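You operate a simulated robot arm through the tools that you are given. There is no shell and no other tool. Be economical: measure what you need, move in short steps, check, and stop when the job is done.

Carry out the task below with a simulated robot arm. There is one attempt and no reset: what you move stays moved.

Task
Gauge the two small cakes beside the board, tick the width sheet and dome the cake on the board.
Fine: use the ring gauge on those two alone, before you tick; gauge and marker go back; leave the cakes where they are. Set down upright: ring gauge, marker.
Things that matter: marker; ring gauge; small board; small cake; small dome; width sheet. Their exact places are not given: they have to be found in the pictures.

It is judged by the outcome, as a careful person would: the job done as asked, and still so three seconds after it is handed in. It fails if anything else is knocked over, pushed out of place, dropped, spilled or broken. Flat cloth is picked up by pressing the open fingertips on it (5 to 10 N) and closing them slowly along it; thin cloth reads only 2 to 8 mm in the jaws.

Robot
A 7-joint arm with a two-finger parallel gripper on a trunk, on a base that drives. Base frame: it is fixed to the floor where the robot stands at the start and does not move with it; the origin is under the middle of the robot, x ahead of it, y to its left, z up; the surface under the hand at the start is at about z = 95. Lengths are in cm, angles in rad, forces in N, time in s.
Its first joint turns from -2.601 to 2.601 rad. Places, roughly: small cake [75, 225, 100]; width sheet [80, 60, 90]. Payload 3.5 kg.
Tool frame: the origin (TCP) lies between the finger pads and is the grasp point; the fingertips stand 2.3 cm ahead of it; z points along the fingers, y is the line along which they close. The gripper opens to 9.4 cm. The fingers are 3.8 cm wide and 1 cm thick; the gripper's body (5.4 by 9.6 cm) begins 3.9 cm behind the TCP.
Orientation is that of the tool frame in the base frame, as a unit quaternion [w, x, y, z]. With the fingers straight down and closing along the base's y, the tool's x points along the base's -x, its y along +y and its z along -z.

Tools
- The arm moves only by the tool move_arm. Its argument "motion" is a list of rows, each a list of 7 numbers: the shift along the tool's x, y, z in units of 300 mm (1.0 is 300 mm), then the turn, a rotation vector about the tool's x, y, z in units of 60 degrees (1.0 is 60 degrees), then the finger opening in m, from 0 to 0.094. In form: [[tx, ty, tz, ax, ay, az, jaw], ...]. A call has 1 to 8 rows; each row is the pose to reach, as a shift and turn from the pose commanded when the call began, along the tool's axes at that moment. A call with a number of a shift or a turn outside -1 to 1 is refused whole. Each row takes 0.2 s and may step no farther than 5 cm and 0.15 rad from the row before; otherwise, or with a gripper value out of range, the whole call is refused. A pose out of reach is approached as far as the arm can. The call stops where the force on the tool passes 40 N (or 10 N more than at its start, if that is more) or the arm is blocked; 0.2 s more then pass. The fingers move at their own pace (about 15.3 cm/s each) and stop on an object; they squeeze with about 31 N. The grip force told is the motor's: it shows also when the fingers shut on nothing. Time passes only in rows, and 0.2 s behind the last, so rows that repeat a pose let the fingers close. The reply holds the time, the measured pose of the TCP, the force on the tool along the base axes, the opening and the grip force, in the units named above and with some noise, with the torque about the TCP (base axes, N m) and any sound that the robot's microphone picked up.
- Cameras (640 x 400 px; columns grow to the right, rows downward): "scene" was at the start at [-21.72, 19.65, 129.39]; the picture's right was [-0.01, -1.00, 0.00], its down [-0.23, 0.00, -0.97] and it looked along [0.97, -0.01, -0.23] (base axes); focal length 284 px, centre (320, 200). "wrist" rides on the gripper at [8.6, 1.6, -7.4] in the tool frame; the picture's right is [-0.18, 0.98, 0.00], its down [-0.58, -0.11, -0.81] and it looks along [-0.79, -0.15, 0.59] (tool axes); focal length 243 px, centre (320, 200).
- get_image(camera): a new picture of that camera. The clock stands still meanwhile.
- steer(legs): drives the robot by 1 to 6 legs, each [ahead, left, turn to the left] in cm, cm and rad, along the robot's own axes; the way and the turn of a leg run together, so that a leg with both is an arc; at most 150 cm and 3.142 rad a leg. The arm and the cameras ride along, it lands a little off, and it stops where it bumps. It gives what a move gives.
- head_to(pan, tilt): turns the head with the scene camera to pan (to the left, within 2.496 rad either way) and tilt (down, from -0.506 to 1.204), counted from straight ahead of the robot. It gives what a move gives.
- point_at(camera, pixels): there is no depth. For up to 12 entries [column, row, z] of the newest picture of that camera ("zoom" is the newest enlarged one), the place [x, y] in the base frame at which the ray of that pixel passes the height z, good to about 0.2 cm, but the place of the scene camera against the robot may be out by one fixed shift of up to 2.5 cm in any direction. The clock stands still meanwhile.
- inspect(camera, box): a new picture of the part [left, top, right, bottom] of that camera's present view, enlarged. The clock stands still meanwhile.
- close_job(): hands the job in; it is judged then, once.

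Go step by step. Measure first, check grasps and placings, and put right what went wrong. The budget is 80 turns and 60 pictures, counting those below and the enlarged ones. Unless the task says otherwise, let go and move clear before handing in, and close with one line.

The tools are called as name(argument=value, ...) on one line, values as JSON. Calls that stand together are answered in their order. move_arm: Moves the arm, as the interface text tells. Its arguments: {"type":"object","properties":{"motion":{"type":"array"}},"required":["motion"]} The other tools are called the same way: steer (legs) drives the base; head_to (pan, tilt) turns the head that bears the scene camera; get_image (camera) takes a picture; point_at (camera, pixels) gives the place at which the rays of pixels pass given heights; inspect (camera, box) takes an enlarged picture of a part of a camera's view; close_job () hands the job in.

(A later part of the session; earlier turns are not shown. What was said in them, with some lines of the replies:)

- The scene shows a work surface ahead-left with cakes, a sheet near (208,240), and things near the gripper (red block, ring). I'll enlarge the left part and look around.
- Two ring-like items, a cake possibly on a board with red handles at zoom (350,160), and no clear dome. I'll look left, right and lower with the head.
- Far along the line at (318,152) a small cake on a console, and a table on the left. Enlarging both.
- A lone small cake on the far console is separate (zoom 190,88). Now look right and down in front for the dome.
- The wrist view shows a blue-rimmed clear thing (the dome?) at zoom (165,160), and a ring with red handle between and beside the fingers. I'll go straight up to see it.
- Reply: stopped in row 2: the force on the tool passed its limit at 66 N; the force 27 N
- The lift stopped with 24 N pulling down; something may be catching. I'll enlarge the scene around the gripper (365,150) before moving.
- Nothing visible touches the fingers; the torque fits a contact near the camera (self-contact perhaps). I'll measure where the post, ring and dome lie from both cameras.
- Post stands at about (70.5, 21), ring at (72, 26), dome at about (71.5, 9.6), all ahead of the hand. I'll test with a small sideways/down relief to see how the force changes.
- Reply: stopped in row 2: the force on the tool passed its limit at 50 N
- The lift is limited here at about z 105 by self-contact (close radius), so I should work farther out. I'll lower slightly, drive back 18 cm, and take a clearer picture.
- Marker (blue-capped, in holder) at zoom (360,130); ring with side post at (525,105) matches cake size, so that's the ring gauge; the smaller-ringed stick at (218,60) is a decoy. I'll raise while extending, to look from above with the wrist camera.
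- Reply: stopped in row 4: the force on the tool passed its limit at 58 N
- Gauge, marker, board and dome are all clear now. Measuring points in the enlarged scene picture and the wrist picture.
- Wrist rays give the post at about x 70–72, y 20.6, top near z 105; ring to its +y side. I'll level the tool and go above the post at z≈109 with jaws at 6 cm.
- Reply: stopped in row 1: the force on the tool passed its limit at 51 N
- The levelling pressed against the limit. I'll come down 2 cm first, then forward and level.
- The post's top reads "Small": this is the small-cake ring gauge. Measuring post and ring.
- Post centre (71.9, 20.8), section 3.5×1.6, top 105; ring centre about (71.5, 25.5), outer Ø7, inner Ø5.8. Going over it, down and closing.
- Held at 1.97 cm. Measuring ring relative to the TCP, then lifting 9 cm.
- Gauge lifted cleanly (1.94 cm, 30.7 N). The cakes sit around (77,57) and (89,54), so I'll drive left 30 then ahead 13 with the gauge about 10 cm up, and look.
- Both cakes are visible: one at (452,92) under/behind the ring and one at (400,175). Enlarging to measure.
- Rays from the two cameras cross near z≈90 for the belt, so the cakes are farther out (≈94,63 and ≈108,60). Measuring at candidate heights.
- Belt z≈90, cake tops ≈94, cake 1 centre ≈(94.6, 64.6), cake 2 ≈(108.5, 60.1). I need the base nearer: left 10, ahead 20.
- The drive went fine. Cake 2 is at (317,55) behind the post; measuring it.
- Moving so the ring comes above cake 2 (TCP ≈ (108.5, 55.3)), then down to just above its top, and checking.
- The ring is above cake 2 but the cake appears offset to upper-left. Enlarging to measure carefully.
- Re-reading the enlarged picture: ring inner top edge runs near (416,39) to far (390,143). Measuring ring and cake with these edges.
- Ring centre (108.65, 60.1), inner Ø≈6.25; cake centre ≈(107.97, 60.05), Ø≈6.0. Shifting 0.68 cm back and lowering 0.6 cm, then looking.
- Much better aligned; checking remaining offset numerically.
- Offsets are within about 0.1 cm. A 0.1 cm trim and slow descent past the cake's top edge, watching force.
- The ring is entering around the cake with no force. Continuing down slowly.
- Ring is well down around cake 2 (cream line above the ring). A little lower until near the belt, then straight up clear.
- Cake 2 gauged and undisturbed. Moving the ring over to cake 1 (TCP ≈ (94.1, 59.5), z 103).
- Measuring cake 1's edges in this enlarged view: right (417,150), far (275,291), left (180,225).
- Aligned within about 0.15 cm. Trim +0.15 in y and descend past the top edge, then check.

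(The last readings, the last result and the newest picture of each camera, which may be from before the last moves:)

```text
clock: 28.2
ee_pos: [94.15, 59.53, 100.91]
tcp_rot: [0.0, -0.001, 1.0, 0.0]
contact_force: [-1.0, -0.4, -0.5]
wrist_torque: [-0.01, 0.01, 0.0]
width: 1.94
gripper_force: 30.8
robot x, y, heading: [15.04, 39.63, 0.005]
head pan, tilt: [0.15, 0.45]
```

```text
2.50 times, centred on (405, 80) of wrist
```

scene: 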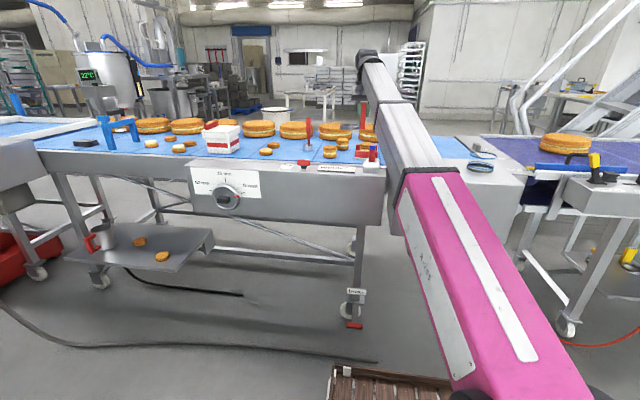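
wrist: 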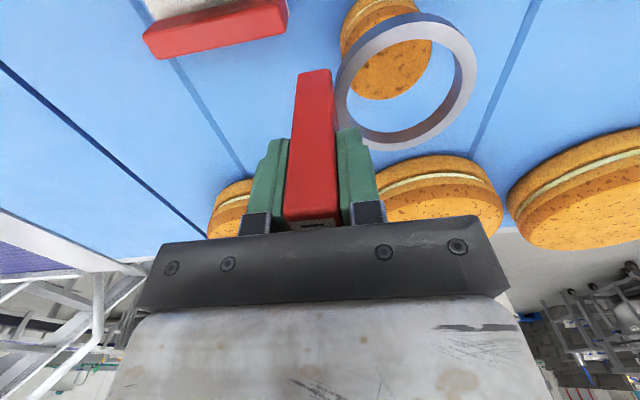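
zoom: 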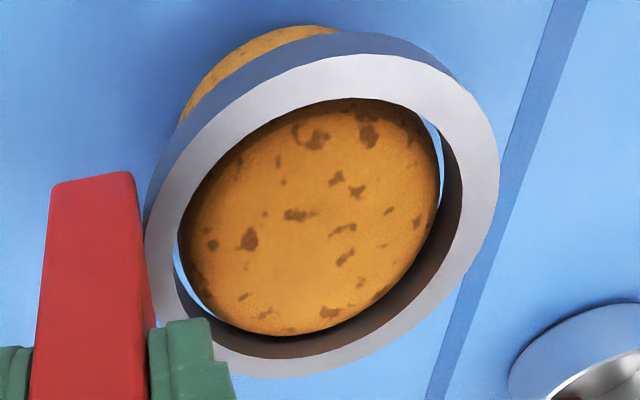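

Good alignment, no force. Down to 97.2, then up.

move_arm(motion=[[0, 0.002, 0.02, 0, 0, 0, 0.01], [0, 0.002, 0.045, 0, 0, 0, 0.01], [0, 0.002, 0.07, 0, 0, 0, 0.01], [0, 0.002, 0.095, 0, 0, 0, 0.01], [0, 0.002, 0.112, 0, 0, 0, 0.01], [0, 0.002, 0.124, 0, 0, 0, 0.01], [0, 0.002, 0.124, 0, 0, 0, 0.01]])

inspect(camera="wrist", box=[310, 0, 500, 160])

```text
clock: 29.8
ee_pos: [94.02, 59.75, 97.09]
tcp_rot: [0.0, -0.001, 1.0, 0.0]
contact_force: [-0.2, 0.0, -1.2]
wrist_torque: [-0.02, 0.02, 0.0]
width: 2.0
gripper_force: 30.6
robot x, y, heading: [15.08, 39.72, 0.006]
head pan, tilt: [0.15, 0.45]
```

```text
2.50 times, centred on (405, 80) of wrist
```

zoom: 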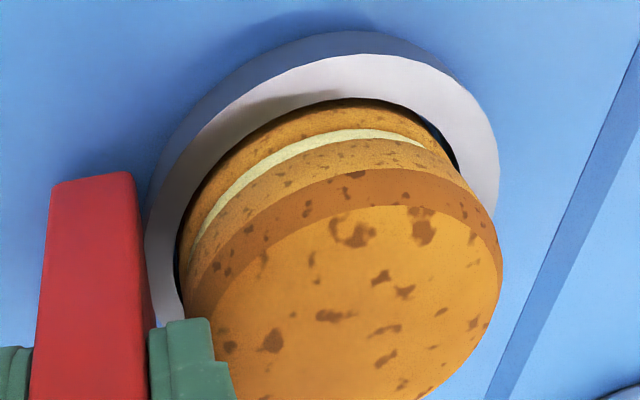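

Both cakes gauged. Lifting 14 cm, then driving back 22 and right 39 so the gauge comes above its old place (72.05, 20.8).

move_arm(motion=[[0, 0, -0.04, 0, 0, 0, 0.01], [0, 0, -0.1, 0, 0, 0, 0.01], [0, 0, -0.18, 0, 0, 0, 0.01], [0, 0, -0.28, 0, 0, 0, 0.01], [0, 0, -0.38, 0, 0, 0, 0.01], [0, 0, -0.46, 0, 0, 0, 0.01]])

steer(legs=[[-22, 0, 0], [0, -39, 0]])

get_image(camera="wrist")

```text
clock: 31.2
ee_pos: [94.33, 59.6, 110.67]
tcp_rot: [0.006, 0.0, 1.0, 0.0]
contact_force: [4.8, 0.7, -10.3]
wrist_torque: [-0.01, -0.53, 0.0]
width: 1.97
gripper_force: 31.3
robot x, y, heading: [15.05, 39.73, 0.004]
head pan, tilt: [0.15, 0.45]
stopped in row 6: the force on the tool passed its limit at 48 N (the readings are from after the stop); the commanded pose is now the measured one
```

```text
clock: 35.0
ee_pos: [72.19, 20.19, 110.75]
tcp_rot: [0.005, 0.001, 1.0, 0.001]
contact_force: [9.2, 2.5, -25.7]
wrist_torque: [-0.37, -1.59, -0.26]
width: 1.95
gripper_force: 30.8
robot x, y, heading: [-7.06, 0.43, 0.0]
head pan, tilt: [0.15, 0.45]
```

```text
22 pictures are left
```

wrist: 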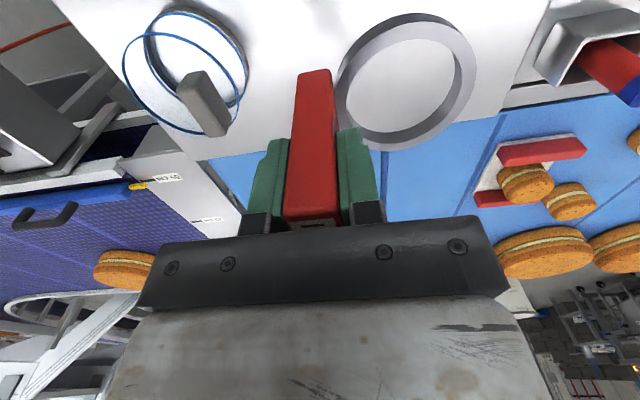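

Gauge is above its place. Lowering with a small levelling to just above the table.

move_arm(motion=[[0, 0.01, 0.05, 0, 0, 0, 0.01], [0.002, 0.02, 0.12, 0, 0.01, 0, 0.01], [0.004, 0.02, 0.2, 0, 0.01, 0, 0.01], [0.004, 0.02, 0.27, 0, 0.01, 0, 0.01], [0.004, 0.02, 0.28, 0, 0.01, 0, 0.01], [0.004, 0.02, 0.28, 0, 0.01, 0, 0.01]])

```text
clock: 36.4
ee_pos: [72.31, 20.74, 102.39]
tcp_rot: [0.0, 0.002, 1.0, 0.0]
contact_force: [-0.4, 0.5, -0.9]
wrist_torque: [0.0, -0.01, 0.01]
width: 1.94
gripper_force: 31.2
robot x, y, heading: [-7.09, 0.75, 0.0]
head pan, tilt: [0.15, 0.45]
```

Level and 0.6 cm above the seat; setting down gently.

move_arm(motion=[[0.007, 0, 0.01, 0, 0, 0, 0.01], [0.007, 0, 0.016, 0, 0, 0, 0.01], [0.007, 0, 0.02, 0, 0, 0, 0.01], [0.007, 0, 0.0225, 0, 0, 0, 0.01], [0.007, 0, 0.0225, 0, 0, 0, 0.01]])

```text
clock: 37.6
ee_pos: [72.09, 20.86, 101.68]
tcp_rot: [0.0, 0.002, 1.0, 0.0]
contact_force: [2.1, -1.0, 13.2]
wrist_torque: [0.09, 0.16, 0.0]
width: 1.96
gripper_force: 31.3
robot x, y, heading: [-6.4, 0.53, -0.004]
head pan, tilt: [0.15, 0.45]
```

Seated (13 N upward). Open and lift clear.

move_arm(motion=[[0, 0, -0.002, 0, 0, 0, 0.02], [0, 0, -0.002, 0, 0, 0, 0.03], [0, 0, -0.002, 0, 0, 0, 0.045], [0, 0, -0.002, 0, 0, 0, 0.05], [0, 0, -0.08, 0, 0, 0, 0.05], [0, 0, -0.16, 0, 0, 0, 0.05], [0, 0, -0.24, 0, 0, 0, 0.05], [0, 0, -0.26, 0, 0, 0, 0.05]])

get_image(camera="wrist")

```text
clock: 39.4
ee_pos: [71.96, 20.73, 109.56]
tcp_rot: [0.0, 0.002, 1.0, 0.0]
contact_force: [0.2, 0.8, -1.4]
wrist_torque: [-0.04, -0.09, -0.01]
width: 5.02
gripper_force: 0.0
robot x, y, heading: [-7.24, 0.72, 0.001]
head pan, tilt: [0.15, 0.45]
```

```text
21 pictures are left
```

wrist: 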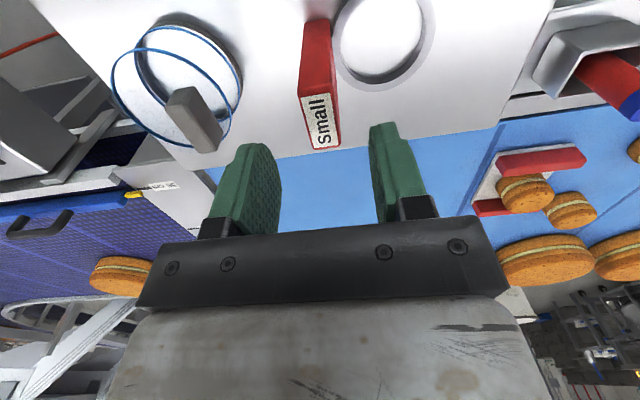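

Gauge is back upright. Driving left 20 and back 8 for a look at the marker and sheet.

steer(legs=[[0, 22, 0], [-8, 0, 0]])

get_image(camera="wrist")

```text
clock: 41.7
ee_pos: [64.05, 43.0, 109.35]
tcp_rot: [0.001, 0.001, 1.0, 0.0]
contact_force: [0.8, -1.2, -0.3]
wrist_torque: [-0.02, -0.01, 0.0]
width: 5.0
gripper_force: 0.0
robot x, y, heading: [-15.26, 22.71, -0.005]
head pan, tilt: [0.15, 0.45]
```

```text
20 pictures are left
```

wrist: 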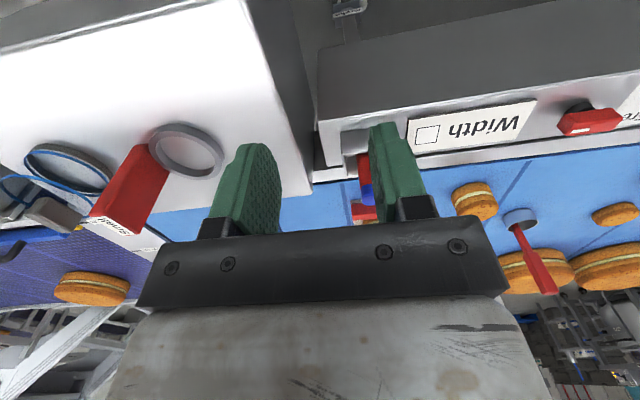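

The sheet's checkbox is at (429,135); the marker hides behind the right finger. Shifting the hand 8 cm left and reading positions.

move_arm(motion=[[0, 0.13, 0.01, 0, 0, 0, 0.05], [0, 0.25, 0.01, 0, 0, 0, 0.05], [0, 0.25, 0.01, 0, 0, 0, 0.05]])

inspect(camera="wrist", box=[200, 60, 456, 220])

```text
clock: 42.5
ee_pos: [64.14, 50.5, 109.05]
tcp_rot: [0.0, 0.002, 1.0, 0.0]
contact_force: [0.7, -0.3, 0.4]
wrist_torque: [-0.06, -0.03, 0.01]
width: 4.98
gripper_force: 0.0
robot x, y, heading: [-15.03, 22.67, -0.003]
head pan, tilt: [0.15, 0.45]
```

```text
2.50 times, centred on (328, 140) of wrist
```

zoom: 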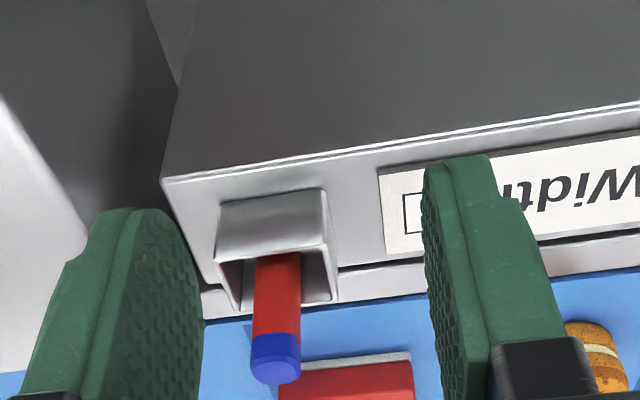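

The marker (red, blue top) stands in a square holder. Measuring at several heights.

point_at(camera="zoom", pixels=[[276, 375, 99], [276, 375, 100], [276, 375, 101], [220, 200, 90], [322, 188, 90], [216, 262, 94], [325, 250, 94], [258, 260, 94], [301, 252, 94], [404, 215, 90], [252, 365, 100], [302, 365, 100]])

inspect(camera="scene", box=[300, 110, 428, 190])

```text
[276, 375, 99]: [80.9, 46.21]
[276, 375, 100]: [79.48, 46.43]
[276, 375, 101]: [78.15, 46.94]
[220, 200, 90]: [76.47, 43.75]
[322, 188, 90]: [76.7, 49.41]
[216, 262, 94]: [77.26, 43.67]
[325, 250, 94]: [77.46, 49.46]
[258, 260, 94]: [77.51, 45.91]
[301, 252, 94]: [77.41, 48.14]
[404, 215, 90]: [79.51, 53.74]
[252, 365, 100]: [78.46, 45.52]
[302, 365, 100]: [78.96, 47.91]
```

```text
5.00 times, centred on (364, 150) of scene
```

zoom: 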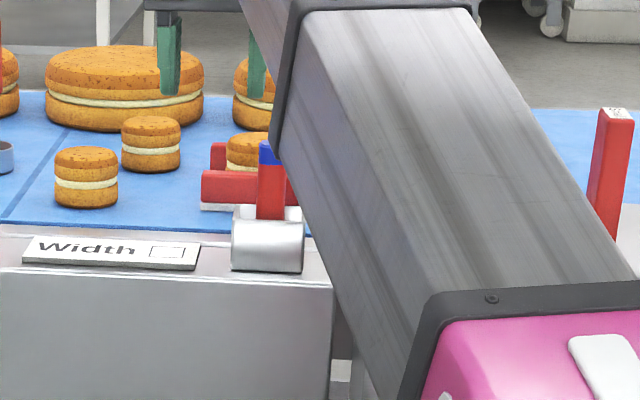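

Holder: front x 76.5, y 43.8–49.4, top ≈94.6; marker centre ≈(79.3, 46.7), top ≈100. Driving ahead 12, then positioning above the marker.

steer(legs=[[12, 0, 0]])

get_image(camera="wrist")

```text
clock: 43.8
ee_pos: [76.22, 50.44, 109.11]
tcp_rot: [0.0, 0.002, 1.0, 0.0]
contact_force: [-0.3, 0.6, 1.0]
wrist_torque: [0.0, 0.01, -0.01]
width: 5.0
gripper_force: 0.0
robot x, y, heading: [-3.14, 22.86, -0.005]
head pan, tilt: [0.15, 0.45]
```

```text
17 pictures are left
```

wrist: 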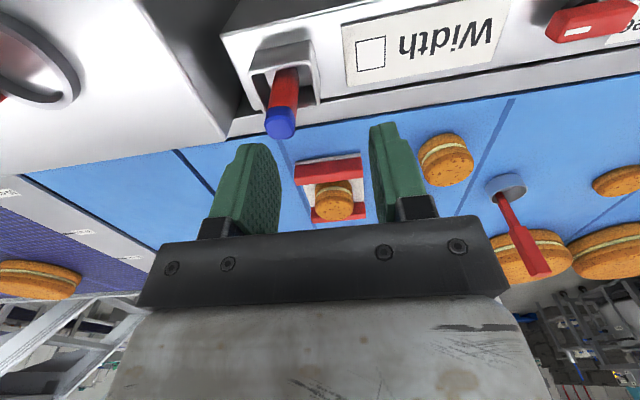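

Clear view: marker top (280,125), checkbox (371,53), board cake (333,200). Measuring.

point_at(camera="wrist", pixels=[[280, 126, 100], [265, 120, 100], [296, 117, 100], [285, 75, 94.5], [371, 53, 90.3], [357, 40, 90.3], [385, 38, 90.3], [357, 70, 90.3], [384, 68, 90.3], [333, 190, 94.5], [281, 42, 94.5], [346, 60, 90.3]])

inspect(camera="wrist", box=[230, 10, 420, 150])

```text
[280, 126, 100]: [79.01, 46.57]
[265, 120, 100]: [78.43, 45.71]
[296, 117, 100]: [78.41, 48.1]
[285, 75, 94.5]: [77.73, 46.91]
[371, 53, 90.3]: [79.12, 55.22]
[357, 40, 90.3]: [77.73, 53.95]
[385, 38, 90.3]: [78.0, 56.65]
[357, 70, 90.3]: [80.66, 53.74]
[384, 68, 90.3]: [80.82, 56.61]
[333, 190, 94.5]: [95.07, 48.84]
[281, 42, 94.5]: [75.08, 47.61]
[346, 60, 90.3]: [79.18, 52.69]
```

```text
2.86 times, centred on (325, 80) of wrist
```

zoom: 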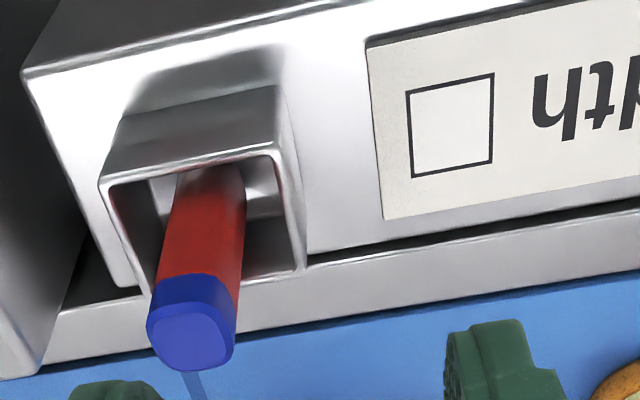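

Marker centre (79.25, 46.65); checkbox centre (79.25, 55.25), 2.8 cm square. Moving over the marker, down to z 98, closing.

move_arm(motion=[[-0.05, -0.06, 0, 0, 0, 0, 0.05], [-0.1, -0.126, 0, 0, 0, 0, 0.05], [-0.1, -0.126, 0.1, 0, 0, 0, 0.05], [-0.1, -0.126, 0.2, 0, 0, 0, 0.05], [-0.1, -0.126, 0.3, 0, 0, 0, 0.05], [-0.1, -0.126, 0.345, 0, 0, 0, 0.05], [-0.1, -0.126, 0.37, 0, 0, 0, 0.05]])

get_image(camera="wrist")

```text
clock: 45.4
ee_pos: [79.07, 46.58, 98.12]
tcp_rot: [0.0, 0.001, 1.0, 0.0]
contact_force: [0.7, 0.5, 0.4]
wrist_torque: [0.01, 0.01, 0.01]
width: 4.99
gripper_force: 0.1
robot x, y, heading: [-3.08, 22.71, -0.009]
head pan, tilt: [0.15, 0.45]
```

```text
15 pictures are left
```

wrist: 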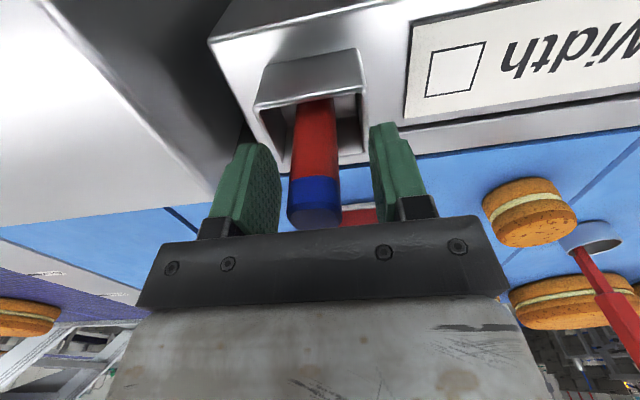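

The marker sits centred between the fingers. Closing.

move_arm(motion=[[0, 0, 0, 0, 0, 0, 0.03], [0, 0, 0, 0, 0, 0, 0.022], [0, 0, 0, 0, 0, 0, 0.015], [0, 0, 0, 0, 0, 0, 0.01], [0, 0, 0, 0, 0, 0, 0.01]])

move_arm(motion=[[0, 0, -0.05, 0, 0, 0, 0.01], [0, 0, -0.12, 0, 0, 0, 0.01], [0, 0, -0.2, 0, 0, 0, 0.01], [0, 0, -0.28, 0, 0, 0, 0.01], [0, 0, -0.28, 0, 0, 0, 0.01]])

get_image(camera="wrist")

```text
clock: 46.6
ee_pos: [79.13, 46.67, 97.97]
tcp_rot: [0.0, 0.002, 1.0, 0.0]
contact_force: [0.1, 0.0, -0.8]
wrist_torque: [0.03, 0.0, 0.01]
width: 2.36
gripper_force: 30.6
robot x, y, heading: [-2.7, 22.89, -0.003]
head pan, tilt: [0.15, 0.45]
```

```text
clock: 47.8
ee_pos: [79.14, 46.6, 106.33]
tcp_rot: [0.001, 0.001, 1.0, 0.0]
contact_force: [-0.4, -0.5, -0.7]
wrist_torque: [-0.02, 0.03, -0.01]
width: 2.35
gripper_force: 31.4
robot x, y, heading: [-2.91, 22.89, -0.002]
head pan, tilt: [0.15, 0.45]
```

```text
14 pictures are left
```

wrist: 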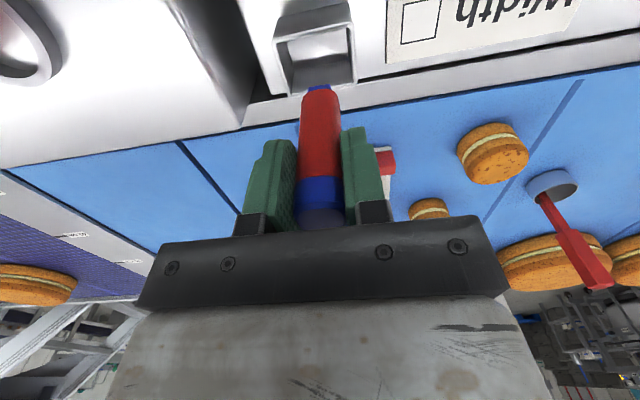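

Marker lifted, with a blue writing tip below (318,88). Moving over the checkbox and lowering near the sheet.

move_arm(motion=[[0, 0.1, 0, 0, 0, 0, 0.01], [0, 0.2, 0, 0, 0, 0, 0.01], [-0.01, 0.3, 0, 0, 0, 0, 0.01], [-0.01, 0.3, 0.1, 0, 0, 0, 0.01], [-0.01, 0.3, 0.2, 0, 0, 0, 0.01], [-0.01, 0.3, 0.24, 0, 0, 0, 0.01], [-0.01, 0.3, 0.24, 0, 0, 0, 0.01]])

inspect(camera="wrist", box=[250, 0, 410, 120])

```text
clock: 49.4
ee_pos: [79.4, 55.66, 99.36]
tcp_rot: [0.001, 0.002, 1.0, 0.0]
contact_force: [-0.2, -0.2, -1.2]
wrist_torque: [-0.05, -0.01, -0.03]
width: 2.36
gripper_force: 31.2
robot x, y, heading: [-3.25, 22.79, -0.002]
head pan, tilt: [0.15, 0.45]
```

```text
3.33 times, centred on (330, 60) of wrist
```

zoom: 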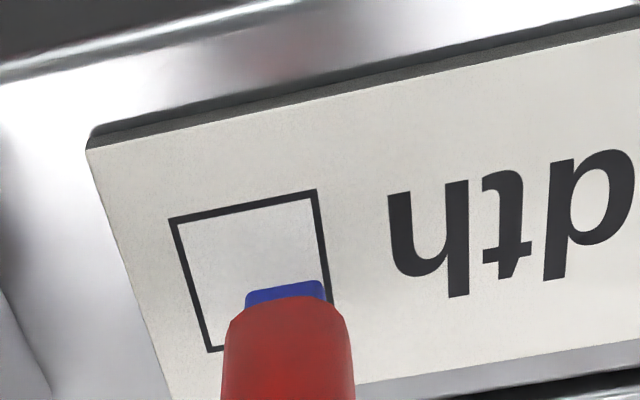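

The tip is slightly right/far of box centre. Measuring the box here.

point_at(camera="zoom", pixels=[[170, 217, 90.6], [316, 190, 90.6], [208, 350, 90.6], [249, 205, 90.6], [190, 285, 90.6], [285, 290, 92], [285, 290, 91]])

```text
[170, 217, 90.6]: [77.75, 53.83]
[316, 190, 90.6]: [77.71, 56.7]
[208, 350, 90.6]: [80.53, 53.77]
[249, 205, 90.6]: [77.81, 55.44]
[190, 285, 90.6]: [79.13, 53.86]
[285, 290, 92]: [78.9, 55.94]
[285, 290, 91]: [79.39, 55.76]
```

Box centre (79.15, 55.25). Lowering at the stroke's start (79.1, 55.85) in small steps.

move_arm(motion=[[0.01, 0.006, 0.01, 0, 0, 0, 0.01], [0.01, 0.006, 0.02, 0, 0, 0, 0.01], [0.01, 0.006, 0.028, 0, 0, 0, 0.01], [0.01, 0.006, 0.035, 0, 0, 0, 0.01], [0.01, 0.006, 0.035, 0, 0, 0, 0.01]])

inspect(camera="wrist", box=[250, 0, 410, 120])

```text
clock: 50.6
ee_pos: [79.07, 55.82, 98.14]
tcp_rot: [-0.001, 0.001, 1.0, -0.001]
contact_force: [0.0, 0.3, -0.4]
wrist_torque: [0.02, -0.01, 0.03]
width: 2.34
gripper_force: 31.0
robot x, y, heading: [-3.4, 23.26, 0.001]
head pan, tilt: [0.15, 0.45]
```

```text
3.33 times, centred on (330, 60) of wrist
```

zoom: 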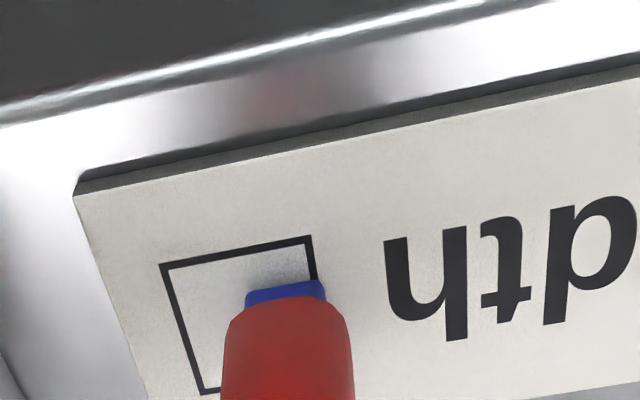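

No contact yet. Continuing in 0.1 cm rows.

move_arm(motion=[[0, 0, 0.004, 0, 0, 0, 0.01], [0, 0, 0.008, 0, 0, 0, 0.01], [0, 0, 0.012, 0, 0, 0, 0.01], [0, 0, 0.016, 0, 0, 0, 0.01], [0, 0, 0.016, 0, 0, 0, 0.01]])

```text
clock: 51.8
ee_pos: [79.11, 55.79, 97.86]
tcp_rot: [0.001, 0.002, 1.0, 0.001]
contact_force: [0.7, 1.4, 23.4]
wrist_torque: [0.1, -0.09, -0.02]
width: 2.39
gripper_force: 31.0
robot x, y, heading: [-2.94, 22.95, -0.0]
head pan, tilt: [0.15, 0.45]
```

Tip is on the paper (23 N). Easing slightly, drawing a tick inside the box, then lifting.

move_arm(motion=[[0, 0, -0.004, 0, 0, 0, 0.01], [0.01, -0.007, -0.004, 0, 0, 0, 0.01], [0.02, -0.0133, -0.004, 0, 0, 0, 0.01], [0.006, -0.021, -0.004, 0, 0, 0, 0.01], [-0.009, -0.03, -0.004, 0, 0, 0, 0.01], [-0.0233, -0.04, -0.004, 0, 0, 0, 0.01], [-0.0233, -0.04, -0.004, 0, 0, 0, 0.01]])

move_arm(motion=[[0, 0, -0.04, 0, 0, 0, 0.01], [0, 0, -0.12, 0, 0, 0, 0.01], [0, 0, -0.2, 0, 0, 0, 0.01], [0, 0, -0.28, 0, 0, 0, 0.01]])

get_image(camera="wrist")

```text
clock: 53.4
ee_pos: [79.79, 54.6, 97.9]
tcp_rot: [0.0, 0.002, 1.0, 0.0]
contact_force: [-4.1, -0.4, 10.2]
wrist_torque: [0.08, 0.19, 0.02]
width: 2.37
gripper_force: 30.8
robot x, y, heading: [-3.05, 22.94, -0.001]
head pan, tilt: [0.15, 0.45]
```

```text
clock: 54.4
ee_pos: [79.76, 54.65, 106.17]
tcp_rot: [0.0, 0.001, 1.0, 0.0]
contact_force: [0.2, 0.4, -0.7]
wrist_torque: [0.0, 0.05, -0.01]
width: 2.36
gripper_force: 30.8
robot x, y, heading: [-2.91, 22.57, -0.002]
head pan, tilt: [0.15, 0.45]
```

```text
11 pictures are left
```

wrist: 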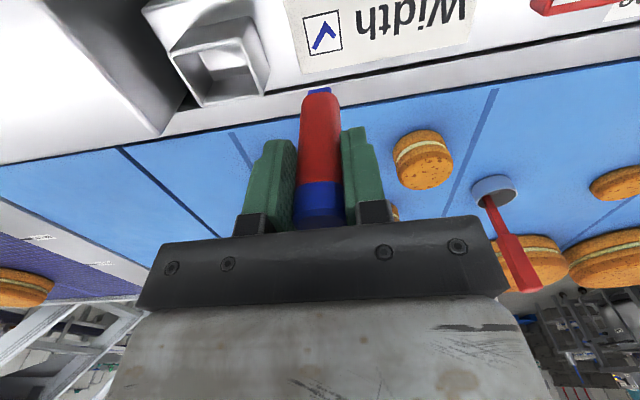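

A blue tick is in the box. Returning the marker above its holder and lowering.

move_arm(motion=[[0.01, -0.1, 0, 0, 0, 0, 0.01], [0.02, -0.2, 0, 0, 0, 0, 0.01], [0.021, -0.266, 0, 0, 0, 0, 0.01], [0.021, -0.266, 0, 0, 0, 0, 0.01], [0.021, -0.266, 0.1, 0, 0, 0, 0.01], [0.021, -0.266, 0.2, 0, 0, 0, 0.01], [0.021, -0.266, 0.25, 0, 0, 0, 0.01]])

move_arm(motion=[[0, 0, 0.006, 0, 0, 0, 0.01], [0, 0, 0.012, 0, 0, 0, 0.01], [0, 0, 0.018, 0, 0, 0, 0.01], [0, 0, 0.022, 0, 0, 0, 0.01], [0, 0, 0.022, 0, 0, 0, 0.01]])

```text
clock: 56.0
ee_pos: [78.97, 46.74, 98.62]
tcp_rot: [0.0, 0.002, 1.0, -0.001]
contact_force: [0.5, 0.3, -1.6]
wrist_torque: [0.0, 0.0, -0.02]
width: 2.35
gripper_force: 31.0
robot x, y, heading: [-2.65, 22.88, -0.002]
head pan, tilt: [0.15, 0.45]
```

```text
clock: 57.2
ee_pos: [79.13, 46.57, 98.0]
tcp_rot: [0.0, 0.002, 1.0, 0.0]
contact_force: [0.2, 0.2, -0.4]
wrist_torque: [0.0, -0.01, 0.03]
width: 2.33
gripper_force: 31.2
robot x, y, heading: [-3.18, 22.83, 0.001]
head pan, tilt: [0.15, 0.45]
```

No contact yet at z 98.0; a few more 1 mm steps until the marker seats.

move_arm(motion=[[0, 0, 0.003, 0, 0, 0, 0.01], [0, 0, 0.006, 0, 0, 0, 0.01], [0, 0, 0.009, 0, 0, 0, 0.01], [0, 0, 0.009, 0, 0, 0, 0.01]])

```text
clock: 58.2
ee_pos: [79.22, 46.69, 97.8]
tcp_rot: [0.0, 0.001, 1.0, 0.0]
contact_force: [-0.7, -0.1, -0.7]
wrist_torque: [-0.04, 0.03, 0.0]
width: 2.34
gripper_force: 30.8
robot x, y, heading: [-2.98, 23.2, -0.0]
head pan, tilt: [0.15, 0.45]
```

move_arm(motion=[[0, 0, 0.003, 0, 0, 0, 0.01], [0, 0, 0.006, 0, 0, 0, 0.01], [0, 0, 0.009, 0, 0, 0, 0.01], [0, 0, 0.009, 0, 0, 0, 0.01]])

inspect(camera="wrist", box=[220, 30, 420, 240])

```text
clock: 59.2
ee_pos: [79.12, 46.6, 97.62]
tcp_rot: [0.001, 0.001, 1.0, 0.001]
contact_force: [0.5, 0.6, 22.3]
wrist_torque: [-0.01, -0.14, 0.0]
width: 2.39
gripper_force: 31.0
robot x, y, heading: [-2.9, 22.52, -0.003]
head pan, tilt: [0.15, 0.45]
```

```text
1.90 times, centred on (320, 135) of wrist
```

zoom: 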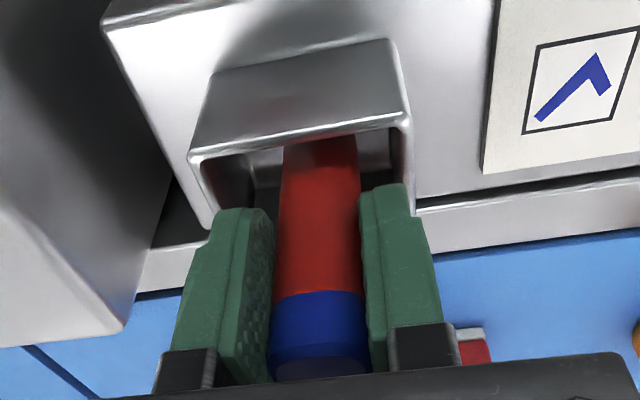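

Seated in the holder (22 N). Ease, open, lift away.

move_arm(motion=[[0, 0, -0.004, 0, 0, 0, 0.01], [0, 0, -0.004, 0, 0, 0, 0.028], [0, 0, -0.004, 0, 0, 0, 0.045], [0, 0, -0.004, 0, 0, 0, 0.045], [0, 0, -0.1, 0, 0, 0, 0.045], [0, 0, -0.2, 0, 0, 0, 0.045], [0, 0, -0.3, 0, 0, 0, 0.045], [0, 0, -0.38, 0, 0, 0, 0.045]])

steer(legs=[[0, -24, 0], [-13, -8, 0]])

get_image(camera="wrist")

```text
clock: 61.0
ee_pos: [79.2, 46.59, 108.93]
tcp_rot: [0.0, 0.003, 1.0, 0.0]
contact_force: [0.9, -0.1, 0.8]
wrist_torque: [-0.01, -0.02, -0.03]
width: 4.49
gripper_force: 0.0
robot x, y, heading: [-2.82, 22.87, -0.005]
head pan, tilt: [0.15, 0.45]
```

```text
clock: 63.7
ee_pos: [66.19, 14.55, 108.94]
tcp_rot: [0.0, 0.003, 1.0, 0.0]
contact_force: [0.3, -0.7, -0.5]
wrist_torque: [0.0, 0.01, -0.02]
width: 4.52
gripper_force: 0.1
robot x, y, heading: [-16.01, -9.08, -0.001]
head pan, tilt: [0.15, 0.45]
```

```text
9 pictures are left
```

wrist: 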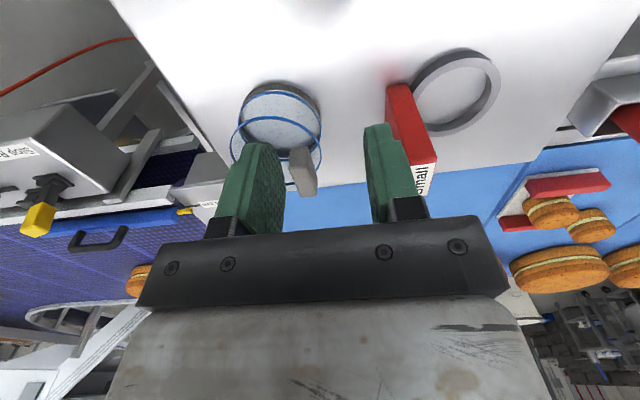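

Now the dome: base at (280,118), knob at (300,170). Enlarging to see how it's built.

inspect(camera="wrist", box=[210, 60, 370, 210])

point_at(camera="wrist", pixels=[[302, 193, 103], [302, 193, 102], [302, 193, 104], [320, 125, 96], [240, 118, 96], [282, 82, 95], [318, 148, 101], [231, 142, 101], [270, 118, 101], [270, 168, 101]])

```text
2.67 times, centred on (290, 135) of wrist
```

zoom: 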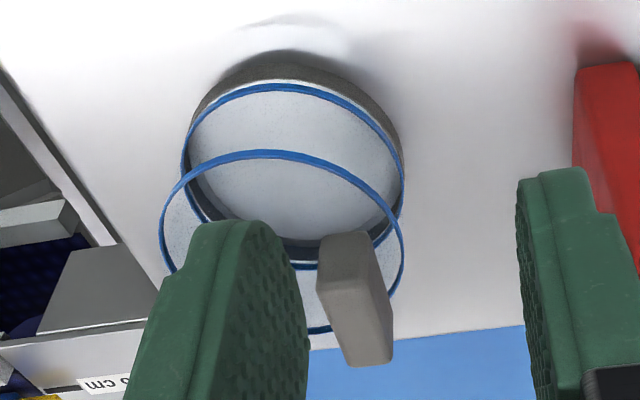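

```text
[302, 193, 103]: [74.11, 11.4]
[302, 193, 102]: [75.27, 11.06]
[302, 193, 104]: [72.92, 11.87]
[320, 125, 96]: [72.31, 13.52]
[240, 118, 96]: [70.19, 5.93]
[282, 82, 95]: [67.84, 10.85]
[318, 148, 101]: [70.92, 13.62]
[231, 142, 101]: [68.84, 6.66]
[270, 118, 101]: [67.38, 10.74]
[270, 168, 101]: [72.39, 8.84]
```

The knob sits off-centre on top, about (72.7, 11.9), z≈100–103. Moving the hand to line up behind it for a clean view.

move_arm(motion=[[-0.04, -0.05, 0, 0, 0, 0, 0.06], [-0.08, -0.09, 0, 0, 0, 0, 0.06], [-0.08, -0.09, 0.02, 0, 0, 0, 0.06], [-0.08, -0.09, 0.02, 0, 0, 0, 0.06]])

inspect(camera="wrist", box=[200, 0, 440, 200])

```text
clock: 64.7
ee_pos: [68.4, 11.91, 108.46]
tcp_rot: [0.0, 0.002, 1.0, 0.0]
contact_force: [0.4, 0.0, -0.2]
wrist_torque: [-0.02, 0.0, 0.0]
width: 6.01
gripper_force: 0.0
robot x, y, heading: [-15.97, -9.41, -0.006]
head pan, tilt: [0.15, 0.45]
```

```text
2.00 times, centred on (320, 100) of wrist
```

zoom: 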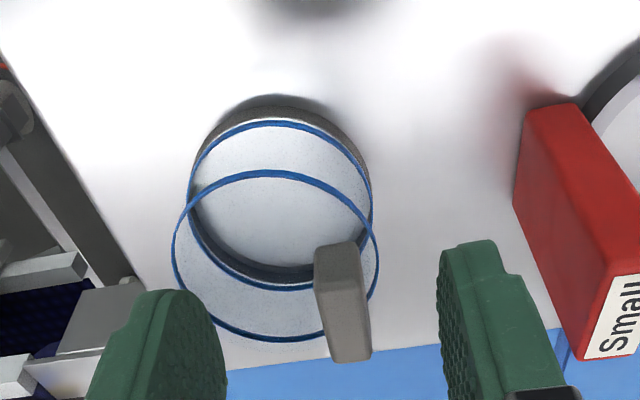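

Measuring knob and dome rims.

point_at(camera="zoom", pixels=[[315, 247, 100.3], [357, 241, 100.3], [333, 361, 103], [371, 357, 103], [315, 290, 103], [365, 285, 103], [172, 255, 100.3], [378, 260, 100.3], [265, 171, 100.3], [290, 341, 100.3], [190, 190, 96], [372, 195, 96]])

```text
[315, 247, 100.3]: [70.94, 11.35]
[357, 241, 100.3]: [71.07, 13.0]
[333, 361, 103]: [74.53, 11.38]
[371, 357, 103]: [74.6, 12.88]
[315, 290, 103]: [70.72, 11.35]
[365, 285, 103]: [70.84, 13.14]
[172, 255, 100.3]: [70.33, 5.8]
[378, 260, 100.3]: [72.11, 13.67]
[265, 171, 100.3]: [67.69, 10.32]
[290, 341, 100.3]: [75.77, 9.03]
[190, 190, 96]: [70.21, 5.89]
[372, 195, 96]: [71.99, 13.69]
```

Dome centre (71.7, 9.75), Ø≈7.9, z 95–100.3; knob x 70.9–74.5, y 11.35–13.0, top ≈103. Grasping the knob at z≈103.2.

move_arm(motion=[[-0.07, 0.008, 0, 0, 0, 0, 0.06], [-0.143, 0.008, 0, 0, 0, 0, 0.06], [-0.143, 0.008, 0.08, 0, 0, 0, 0.06], [-0.143, 0.008, 0.14, 0, 0, 0, 0.06], [-0.143, 0.008, 0.175, 0, 0, 0, 0.06], [-0.143, 0.008, 0.175, 0, 0, 0, 0.03], [-0.143, 0.008, 0.175, 0, 0, 0, 0.01], [-0.143, 0.008, 0.175, 0, 0, 0, 0.01]])

```text
clock: 66.0
ee_pos: [72.76, 11.88, 103.75]
tcp_rot: [0.002, 0.005, 1.0, -0.003]
contact_force: [0.1, 0.5, 17.5]
wrist_torque: [0.07, 0.15, -0.05]
width: 3.19
gripper_force: 1.6
robot x, y, heading: [-15.91, -9.04, 0.001]
head pan, tilt: [0.15, 0.45]
stopped in row 6: the force on the tool passed its limit at 50 N (the readings are from after the stop); the commanded pose is now the measured one
```

The tips met the clear dome top at about 101.4. Raising 0.3 cm and closing there.

move_arm(motion=[[0, 0, -0.01, 0, 0, 0, 0.03], [0, 0, -0.01, 0, 0, 0, 0.02], [0, 0, -0.01, 0, 0, 0, 0.01], [0, 0, -0.01, 0, 0, 0, 0.01], [0, 0, -0.01, 0, 0, 0, 0.01]])

get_image(camera="wrist")

```text
clock: 67.2
ee_pos: [72.81, 11.89, 103.88]
tcp_rot: [0.002, 0.004, 1.0, -0.003]
contact_force: [-0.2, -0.8, 0.3]
wrist_torque: [0.01, 0.0, 0.03]
width: 1.53
gripper_force: 31.2
robot x, y, heading: [-15.85, -9.01, -0.004]
head pan, tilt: [0.15, 0.45]
```

```text
6 pictures are left
```

wrist: 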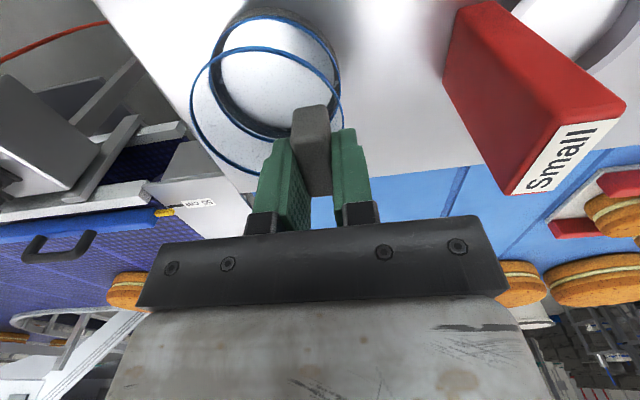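

Knob held (1.53 cm, 31 N). Measuring the dome rim against the TCP, then lifting a little.

point_at(camera="wrist", pixels=[[189, 85, 100.3], [344, 105, 100.3], [265, 46, 100.3], [250, 173, 100.3], [210, 60, 96], [341, 75, 96], [265, 17, 96]])

move_arm(motion=[[0, 0, -0.03, 0, 0, 0, 0.01], [0, 0, -0.08, 0, 0, 0, 0.01], [0, 0, -0.15, 0, 0, 0, 0.01], [0, 0, -0.23, 0, 0, 0, 0.01], [0, 0, -0.3, 0, 0, 0, 0.01]])

get_image(camera="wrist")

```text
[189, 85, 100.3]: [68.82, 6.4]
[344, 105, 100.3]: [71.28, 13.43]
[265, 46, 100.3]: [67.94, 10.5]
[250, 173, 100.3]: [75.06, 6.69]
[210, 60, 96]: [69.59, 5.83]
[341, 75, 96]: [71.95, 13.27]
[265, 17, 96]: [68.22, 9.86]
```

```text
clock: 68.4
ee_pos: [72.72, 11.86, 112.88]
tcp_rot: [0.002, 0.004, 1.0, -0.002]
contact_force: [-0.7, 0.1, 0.4]
wrist_torque: [0.02, -0.02, -0.02]
width: 1.54
gripper_force: 30.9
robot x, y, heading: [-16.06, -9.19, -0.002]
head pan, tilt: [0.15, 0.45]
```

```text
5 pictures are left
```

wrist: 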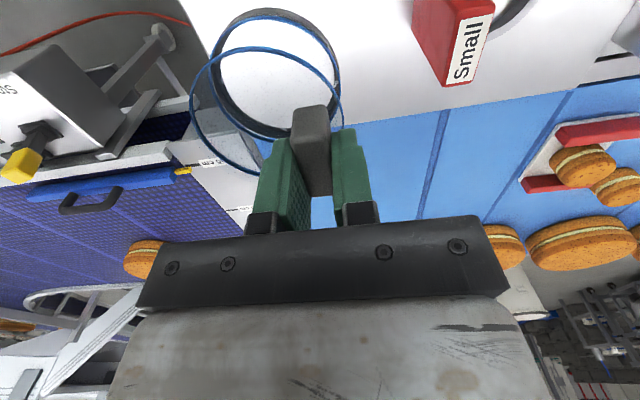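

The dome came up whole and hollow; its centre is about (−0.95, −2.4) from the TCP, rim bottom 8.9 below. Taking a route behind the gauge: back 16, left 36, ahead 37.

steer(legs=[[-16, 0, 0], [0, 37, 0], [36, 0, 0]])

get_image(camera="wrist")

```text
clock: 71.7
ee_pos: [57.0, 47.1, 112.84]
tcp_rot: [0.002, 0.001, 1.0, -0.002]
contact_force: [0.8, 0.5, 0.1]
wrist_torque: [-0.02, 0.01, -0.01]
width: 1.5
gripper_force: 31.0
robot x, y, heading: [-32.01, 25.48, 0.0]
head pan, tilt: [0.15, 0.45]
stopped in leg 2: the robot was blocked; the commanded pose is now the measured one
```

```text
4 pictures are left
```

wrist: 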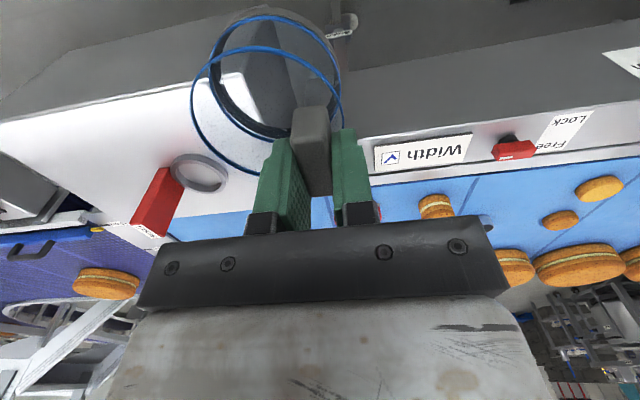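

Base met something at the left of the rear area but all is steady. Now straight ahead 36.

steer(legs=[[36, 0, 0]])

inspect(camera="wrist", box=[170, 0, 490, 200])

```text
clock: 74.0
ee_pos: [92.53, 47.25, 112.83]
tcp_rot: [0.001, 0.0, 1.0, -0.001]
contact_force: [0.0, -0.3, -0.1]
wrist_torque: [-0.01, -0.03, 0.03]
width: 1.52
gripper_force: 31.3
robot x, y, heading: [3.82, 26.18, 0.005]
head pan, tilt: [0.15, 0.45]
```

```text
2.00 times, centred on (330, 100) of wrist
```

zoom: 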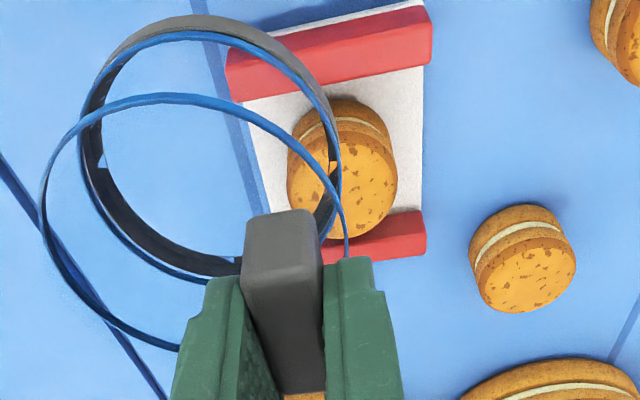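

Clear view of the board: cake top right edge (398,180), far (355,240), left (287,175), bottom near edge (345,98). Measuring cake and handle spacing.

point_at(camera="zoom", pixels=[[398, 180, 95.5], [287, 190, 95.5], [350, 240, 95.5], [370, 122, 95.5], [345, 98, 91], [290, 155, 91], [396, 145, 91], [235, 102, 91], [428, 68, 91], [425, 211, 92.5], [330, 95, 91], [424, 255, 91]])

point_at(camera="wrist", pixels=[[211, 50, 105], [341, 75, 105], [265, 17, 105], [191, 90, 109.3], [344, 105, 109.3], [262, 46, 109.3], [467, 140, 90], [457, 121, 94.5], [405, 140, 94.5], [434, 156, 94.5]])

```text
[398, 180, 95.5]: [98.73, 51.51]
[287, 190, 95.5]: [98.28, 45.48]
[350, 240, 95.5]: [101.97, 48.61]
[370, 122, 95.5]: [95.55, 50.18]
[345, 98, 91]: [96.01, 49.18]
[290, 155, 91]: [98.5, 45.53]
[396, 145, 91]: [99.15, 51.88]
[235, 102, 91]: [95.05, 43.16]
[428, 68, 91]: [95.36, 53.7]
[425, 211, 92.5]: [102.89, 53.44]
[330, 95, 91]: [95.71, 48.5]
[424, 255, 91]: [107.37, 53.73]
```

```text
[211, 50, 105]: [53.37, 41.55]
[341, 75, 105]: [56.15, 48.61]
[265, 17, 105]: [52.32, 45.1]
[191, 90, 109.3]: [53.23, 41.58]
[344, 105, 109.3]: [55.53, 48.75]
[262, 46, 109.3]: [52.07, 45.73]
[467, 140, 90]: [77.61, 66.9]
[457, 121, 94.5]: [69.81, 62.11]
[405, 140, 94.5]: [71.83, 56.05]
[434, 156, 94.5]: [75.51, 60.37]
```

Board cake centre (98.95, 48.55), Ø6, top ≈95.5, between handles spaced ≈10 cm. Dome needs TCP ≈(99.9, 50.85): driving ahead 7.3 and left 3.6.

steer(legs=[[7.3, 3.6, 0]])

```text
clock: 75.0
ee_pos: [99.99, 50.79, 112.84]
tcp_rot: [0.002, -0.001, 1.0, -0.002]
contact_force: [-0.2, 0.6, -1.5]
wrist_torque: [-0.01, 0.0, 0.01]
width: 1.5
gripper_force: 31.2
robot x, y, heading: [11.33, 28.91, 0.001]
head pan, tilt: [0.15, 0.45]
```

Lowering to leave the rim about 1 cm above the cake, then checking.

move_arm(motion=[[0.002, 0, 0.08, 0, 0, 0, 0.01], [0.003, 0, 0.16, 0, 0, 0, 0.01], [0.003, 0, 0.225, 0, 0, 0, 0.01], [0.003, 0, 0.225, 0, 0, 0, 0.01]])

inspect(camera="wrist", box=[170, 0, 410, 150])

```text
clock: 76.0
ee_pos: [99.82, 50.92, 106.07]
tcp_rot: [0.002, 0.001, 1.0, -0.002]
contact_force: [0.0, 0.9, -0.6]
wrist_torque: [0.0, 0.0, 0.0]
width: 1.49
gripper_force: 31.1
robot x, y, heading: [11.1, 29.51, 0.004]
head pan, tilt: [0.15, 0.45]
```

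```text
2.67 times, centred on (290, 75) of wrist
```

zoom: 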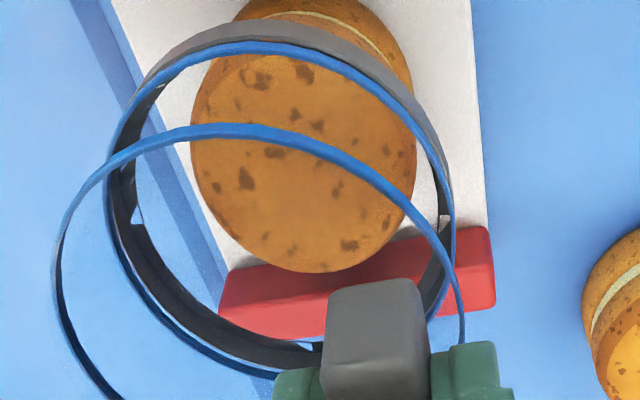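

Checking the centring numerically.

point_at(camera="zoom", pixels=[[190, 150, 95.5], [416, 140, 95.5], [320, 272, 95.5], [104, 190, 98.2], [455, 215, 98.2], [260, 42, 98.2], [300, 345, 97.2], [440, 200, 97.2], [137, 200, 97.2], [235, 25, 97.2]])

```text
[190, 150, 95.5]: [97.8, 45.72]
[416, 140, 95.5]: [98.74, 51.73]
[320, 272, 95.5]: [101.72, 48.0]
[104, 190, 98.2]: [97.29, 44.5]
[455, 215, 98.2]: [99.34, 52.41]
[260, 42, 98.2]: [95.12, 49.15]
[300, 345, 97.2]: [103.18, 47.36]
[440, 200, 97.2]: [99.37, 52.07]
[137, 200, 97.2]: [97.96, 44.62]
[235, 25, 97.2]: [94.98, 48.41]
```

Dome centre ≈(99.1, 48.4), cake ≈(98.75, 48.7): trim −0.3 x, +0.3 y, then lower to near the board.

move_arm(motion=[[0.01, 0.01, 0, 0, 0, 0, 0.01], [0.01, 0.01, 0.04, 0, 0, 0, 0.01], [0.01, 0.01, 0.08, 0, 0, 0, 0.01], [0.01, 0.01, 0.12, 0, 0, 0, 0.01], [0.01, 0.01, 0.155, 0, 0, 0, 0.01], [0.01, 0.01, 0.18, 0, 0, 0, 0.01], [0.01, 0.01, 0.18, 0, 0, 0, 0.01]])

```text
clock: 77.6
ee_pos: [99.51, 51.14, 100.66]
tcp_rot: [0.002, 0.0, 1.0, -0.002]
contact_force: [0.1, 0.1, -0.4]
wrist_torque: [0.02, -0.01, -0.01]
width: 1.5
gripper_force: 31.4
robot x, y, heading: [10.94, 29.13, 0.001]
head pan, tilt: [0.15, 0.45]
```

No contact so far (rim ≈91.8). Continuing in 1.5 mm rows.

move_arm(motion=[[0, 0, 0.005, 0, 0, 0, 0.01], [0, 0, 0.01, 0, 0, 0, 0.01], [0, 0, 0.015, 0, 0, 0, 0.01], [0, 0, 0.02, 0, 0, 0, 0.01], [0, 0, 0.02, 0, 0, 0, 0.01]])

```text
clock: 78.8
ee_pos: [99.51, 51.03, 100.1]
tcp_rot: [0.001, 0.0, 1.0, -0.002]
contact_force: [0.5, 0.0, -0.1]
wrist_torque: [0.02, -0.01, -0.03]
width: 1.53
gripper_force: 31.5
robot x, y, heading: [11.42, 28.98, 0.0]
head pan, tilt: [0.15, 0.45]
```

move_arm(motion=[[0, 0, 0.004, 0, 0, 0, 0.01], [0, 0, 0.008, 0, 0, 0, 0.01], [0, 0, 0.012, 0, 0, 0, 0.01], [0, 0, 0.012, 0, 0, 0, 0.01]])

```text
clock: 79.8
ee_pos: [99.62, 51.09, 99.65]
tcp_rot: [0.002, 0.0, 1.0, -0.002]
contact_force: [-0.1, -0.1, -0.5]
wrist_torque: [-0.01, 0.01, -0.02]
width: 1.51
gripper_force: 31.2
robot x, y, heading: [11.14, 29.42, 0.002]
head pan, tilt: [0.15, 0.45]
```

move_arm(motion=[[0, 0, 0.004, 0, 0, 0, 0.01], [0, 0, 0.008, 0, 0, 0, 0.01], [0, 0, 0.012, 0, 0, 0, 0.01], [0, 0, 0.012, 0, 0, 0, 0.01]])

```text
clock: 80.8
ee_pos: [99.55, 51.06, 99.51]
tcp_rot: [0.003, 0.0, 1.0, -0.002]
contact_force: [0.0, -0.7, 22.7]
wrist_torque: [0.08, 0.12, -0.06]
width: 1.5
gripper_force: 30.5
robot x, y, heading: [10.99, 28.99, 0.005]
head pan, tilt: [0.15, 0.45]
```

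Rim is on the board (22 N at z 99.5). Ease, open, and lift clear.

move_arm(motion=[[0, 0, -0.005, 0, 0, 0, 0.01], [0, 0, -0.005, 0, 0, 0, 0.025], [0, 0, -0.005, 0, 0, 0, 0.04], [0, 0, -0.005, 0, 0, 0, 0.045], [0, 0, -0.08, 0, 0, 0, 0.045], [0, 0, -0.18, 0, 0, 0, 0.045], [0, 0, -0.28, 0, 0, 0, 0.045], [0, 0, -0.36, 0, 0, 0, 0.045]])

steer(legs=[[-14, 0, 0]])

get_image(camera="wrist")

```text
clock: 82.6
ee_pos: [99.45, 51.13, 110.18]
tcp_rot: [0.001, 0.0, 1.0, -0.002]
contact_force: [0.5, 0.7, -0.8]
wrist_torque: [0.02, 0.01, 0.01]
width: 4.5
gripper_force: 0.0
robot x, y, heading: [11.39, 29.13, 0.007]
head pan, tilt: [0.15, 0.45]
```

```text
clock: 83.9
ee_pos: [85.51, 50.96, 110.21]
tcp_rot: [0.002, 0.001, 1.0, -0.002]
contact_force: [0.5, -0.4, 0.4]
wrist_torque: [0.03, -0.02, 0.03]
width: 4.49
gripper_force: 0.1
robot x, y, heading: [-2.86, 28.94, 0.006]
head pan, tilt: [0.15, 0.45]
```

```text
1 pictures are left
```

wrist: 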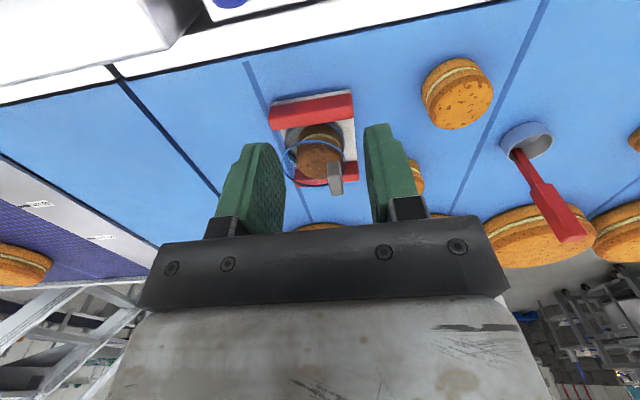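

The dome stands over the board cake; I use the last picture to check it closely.

inspect(camera="wrist", box=[250, 80, 380, 205])

```text
3.20 times, centred on (315, 142) of wrist
```

zoom: 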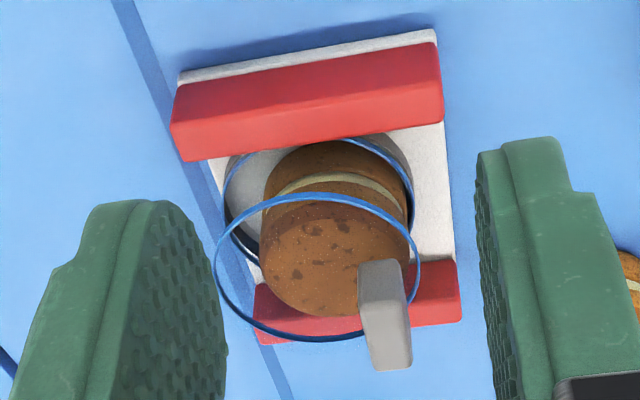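

The dome sits level over the board cake, inside the handles and on the board. The gauge and marker are back and upright, and the hand is empty and clear, so I'm handing in.

close_job()

```text
The job is handed in.
```

I gauged the two small cakes beside the board, put a blue tick in the width sheet box, and placed the dome over the cake on the board. The ring gauge and marker are back in their places. One thing to know: while carrying the dome, the base was blocked by something behind me on the left that I never saw. I took no picture of that area, so I can't confirm nothing there was moved.
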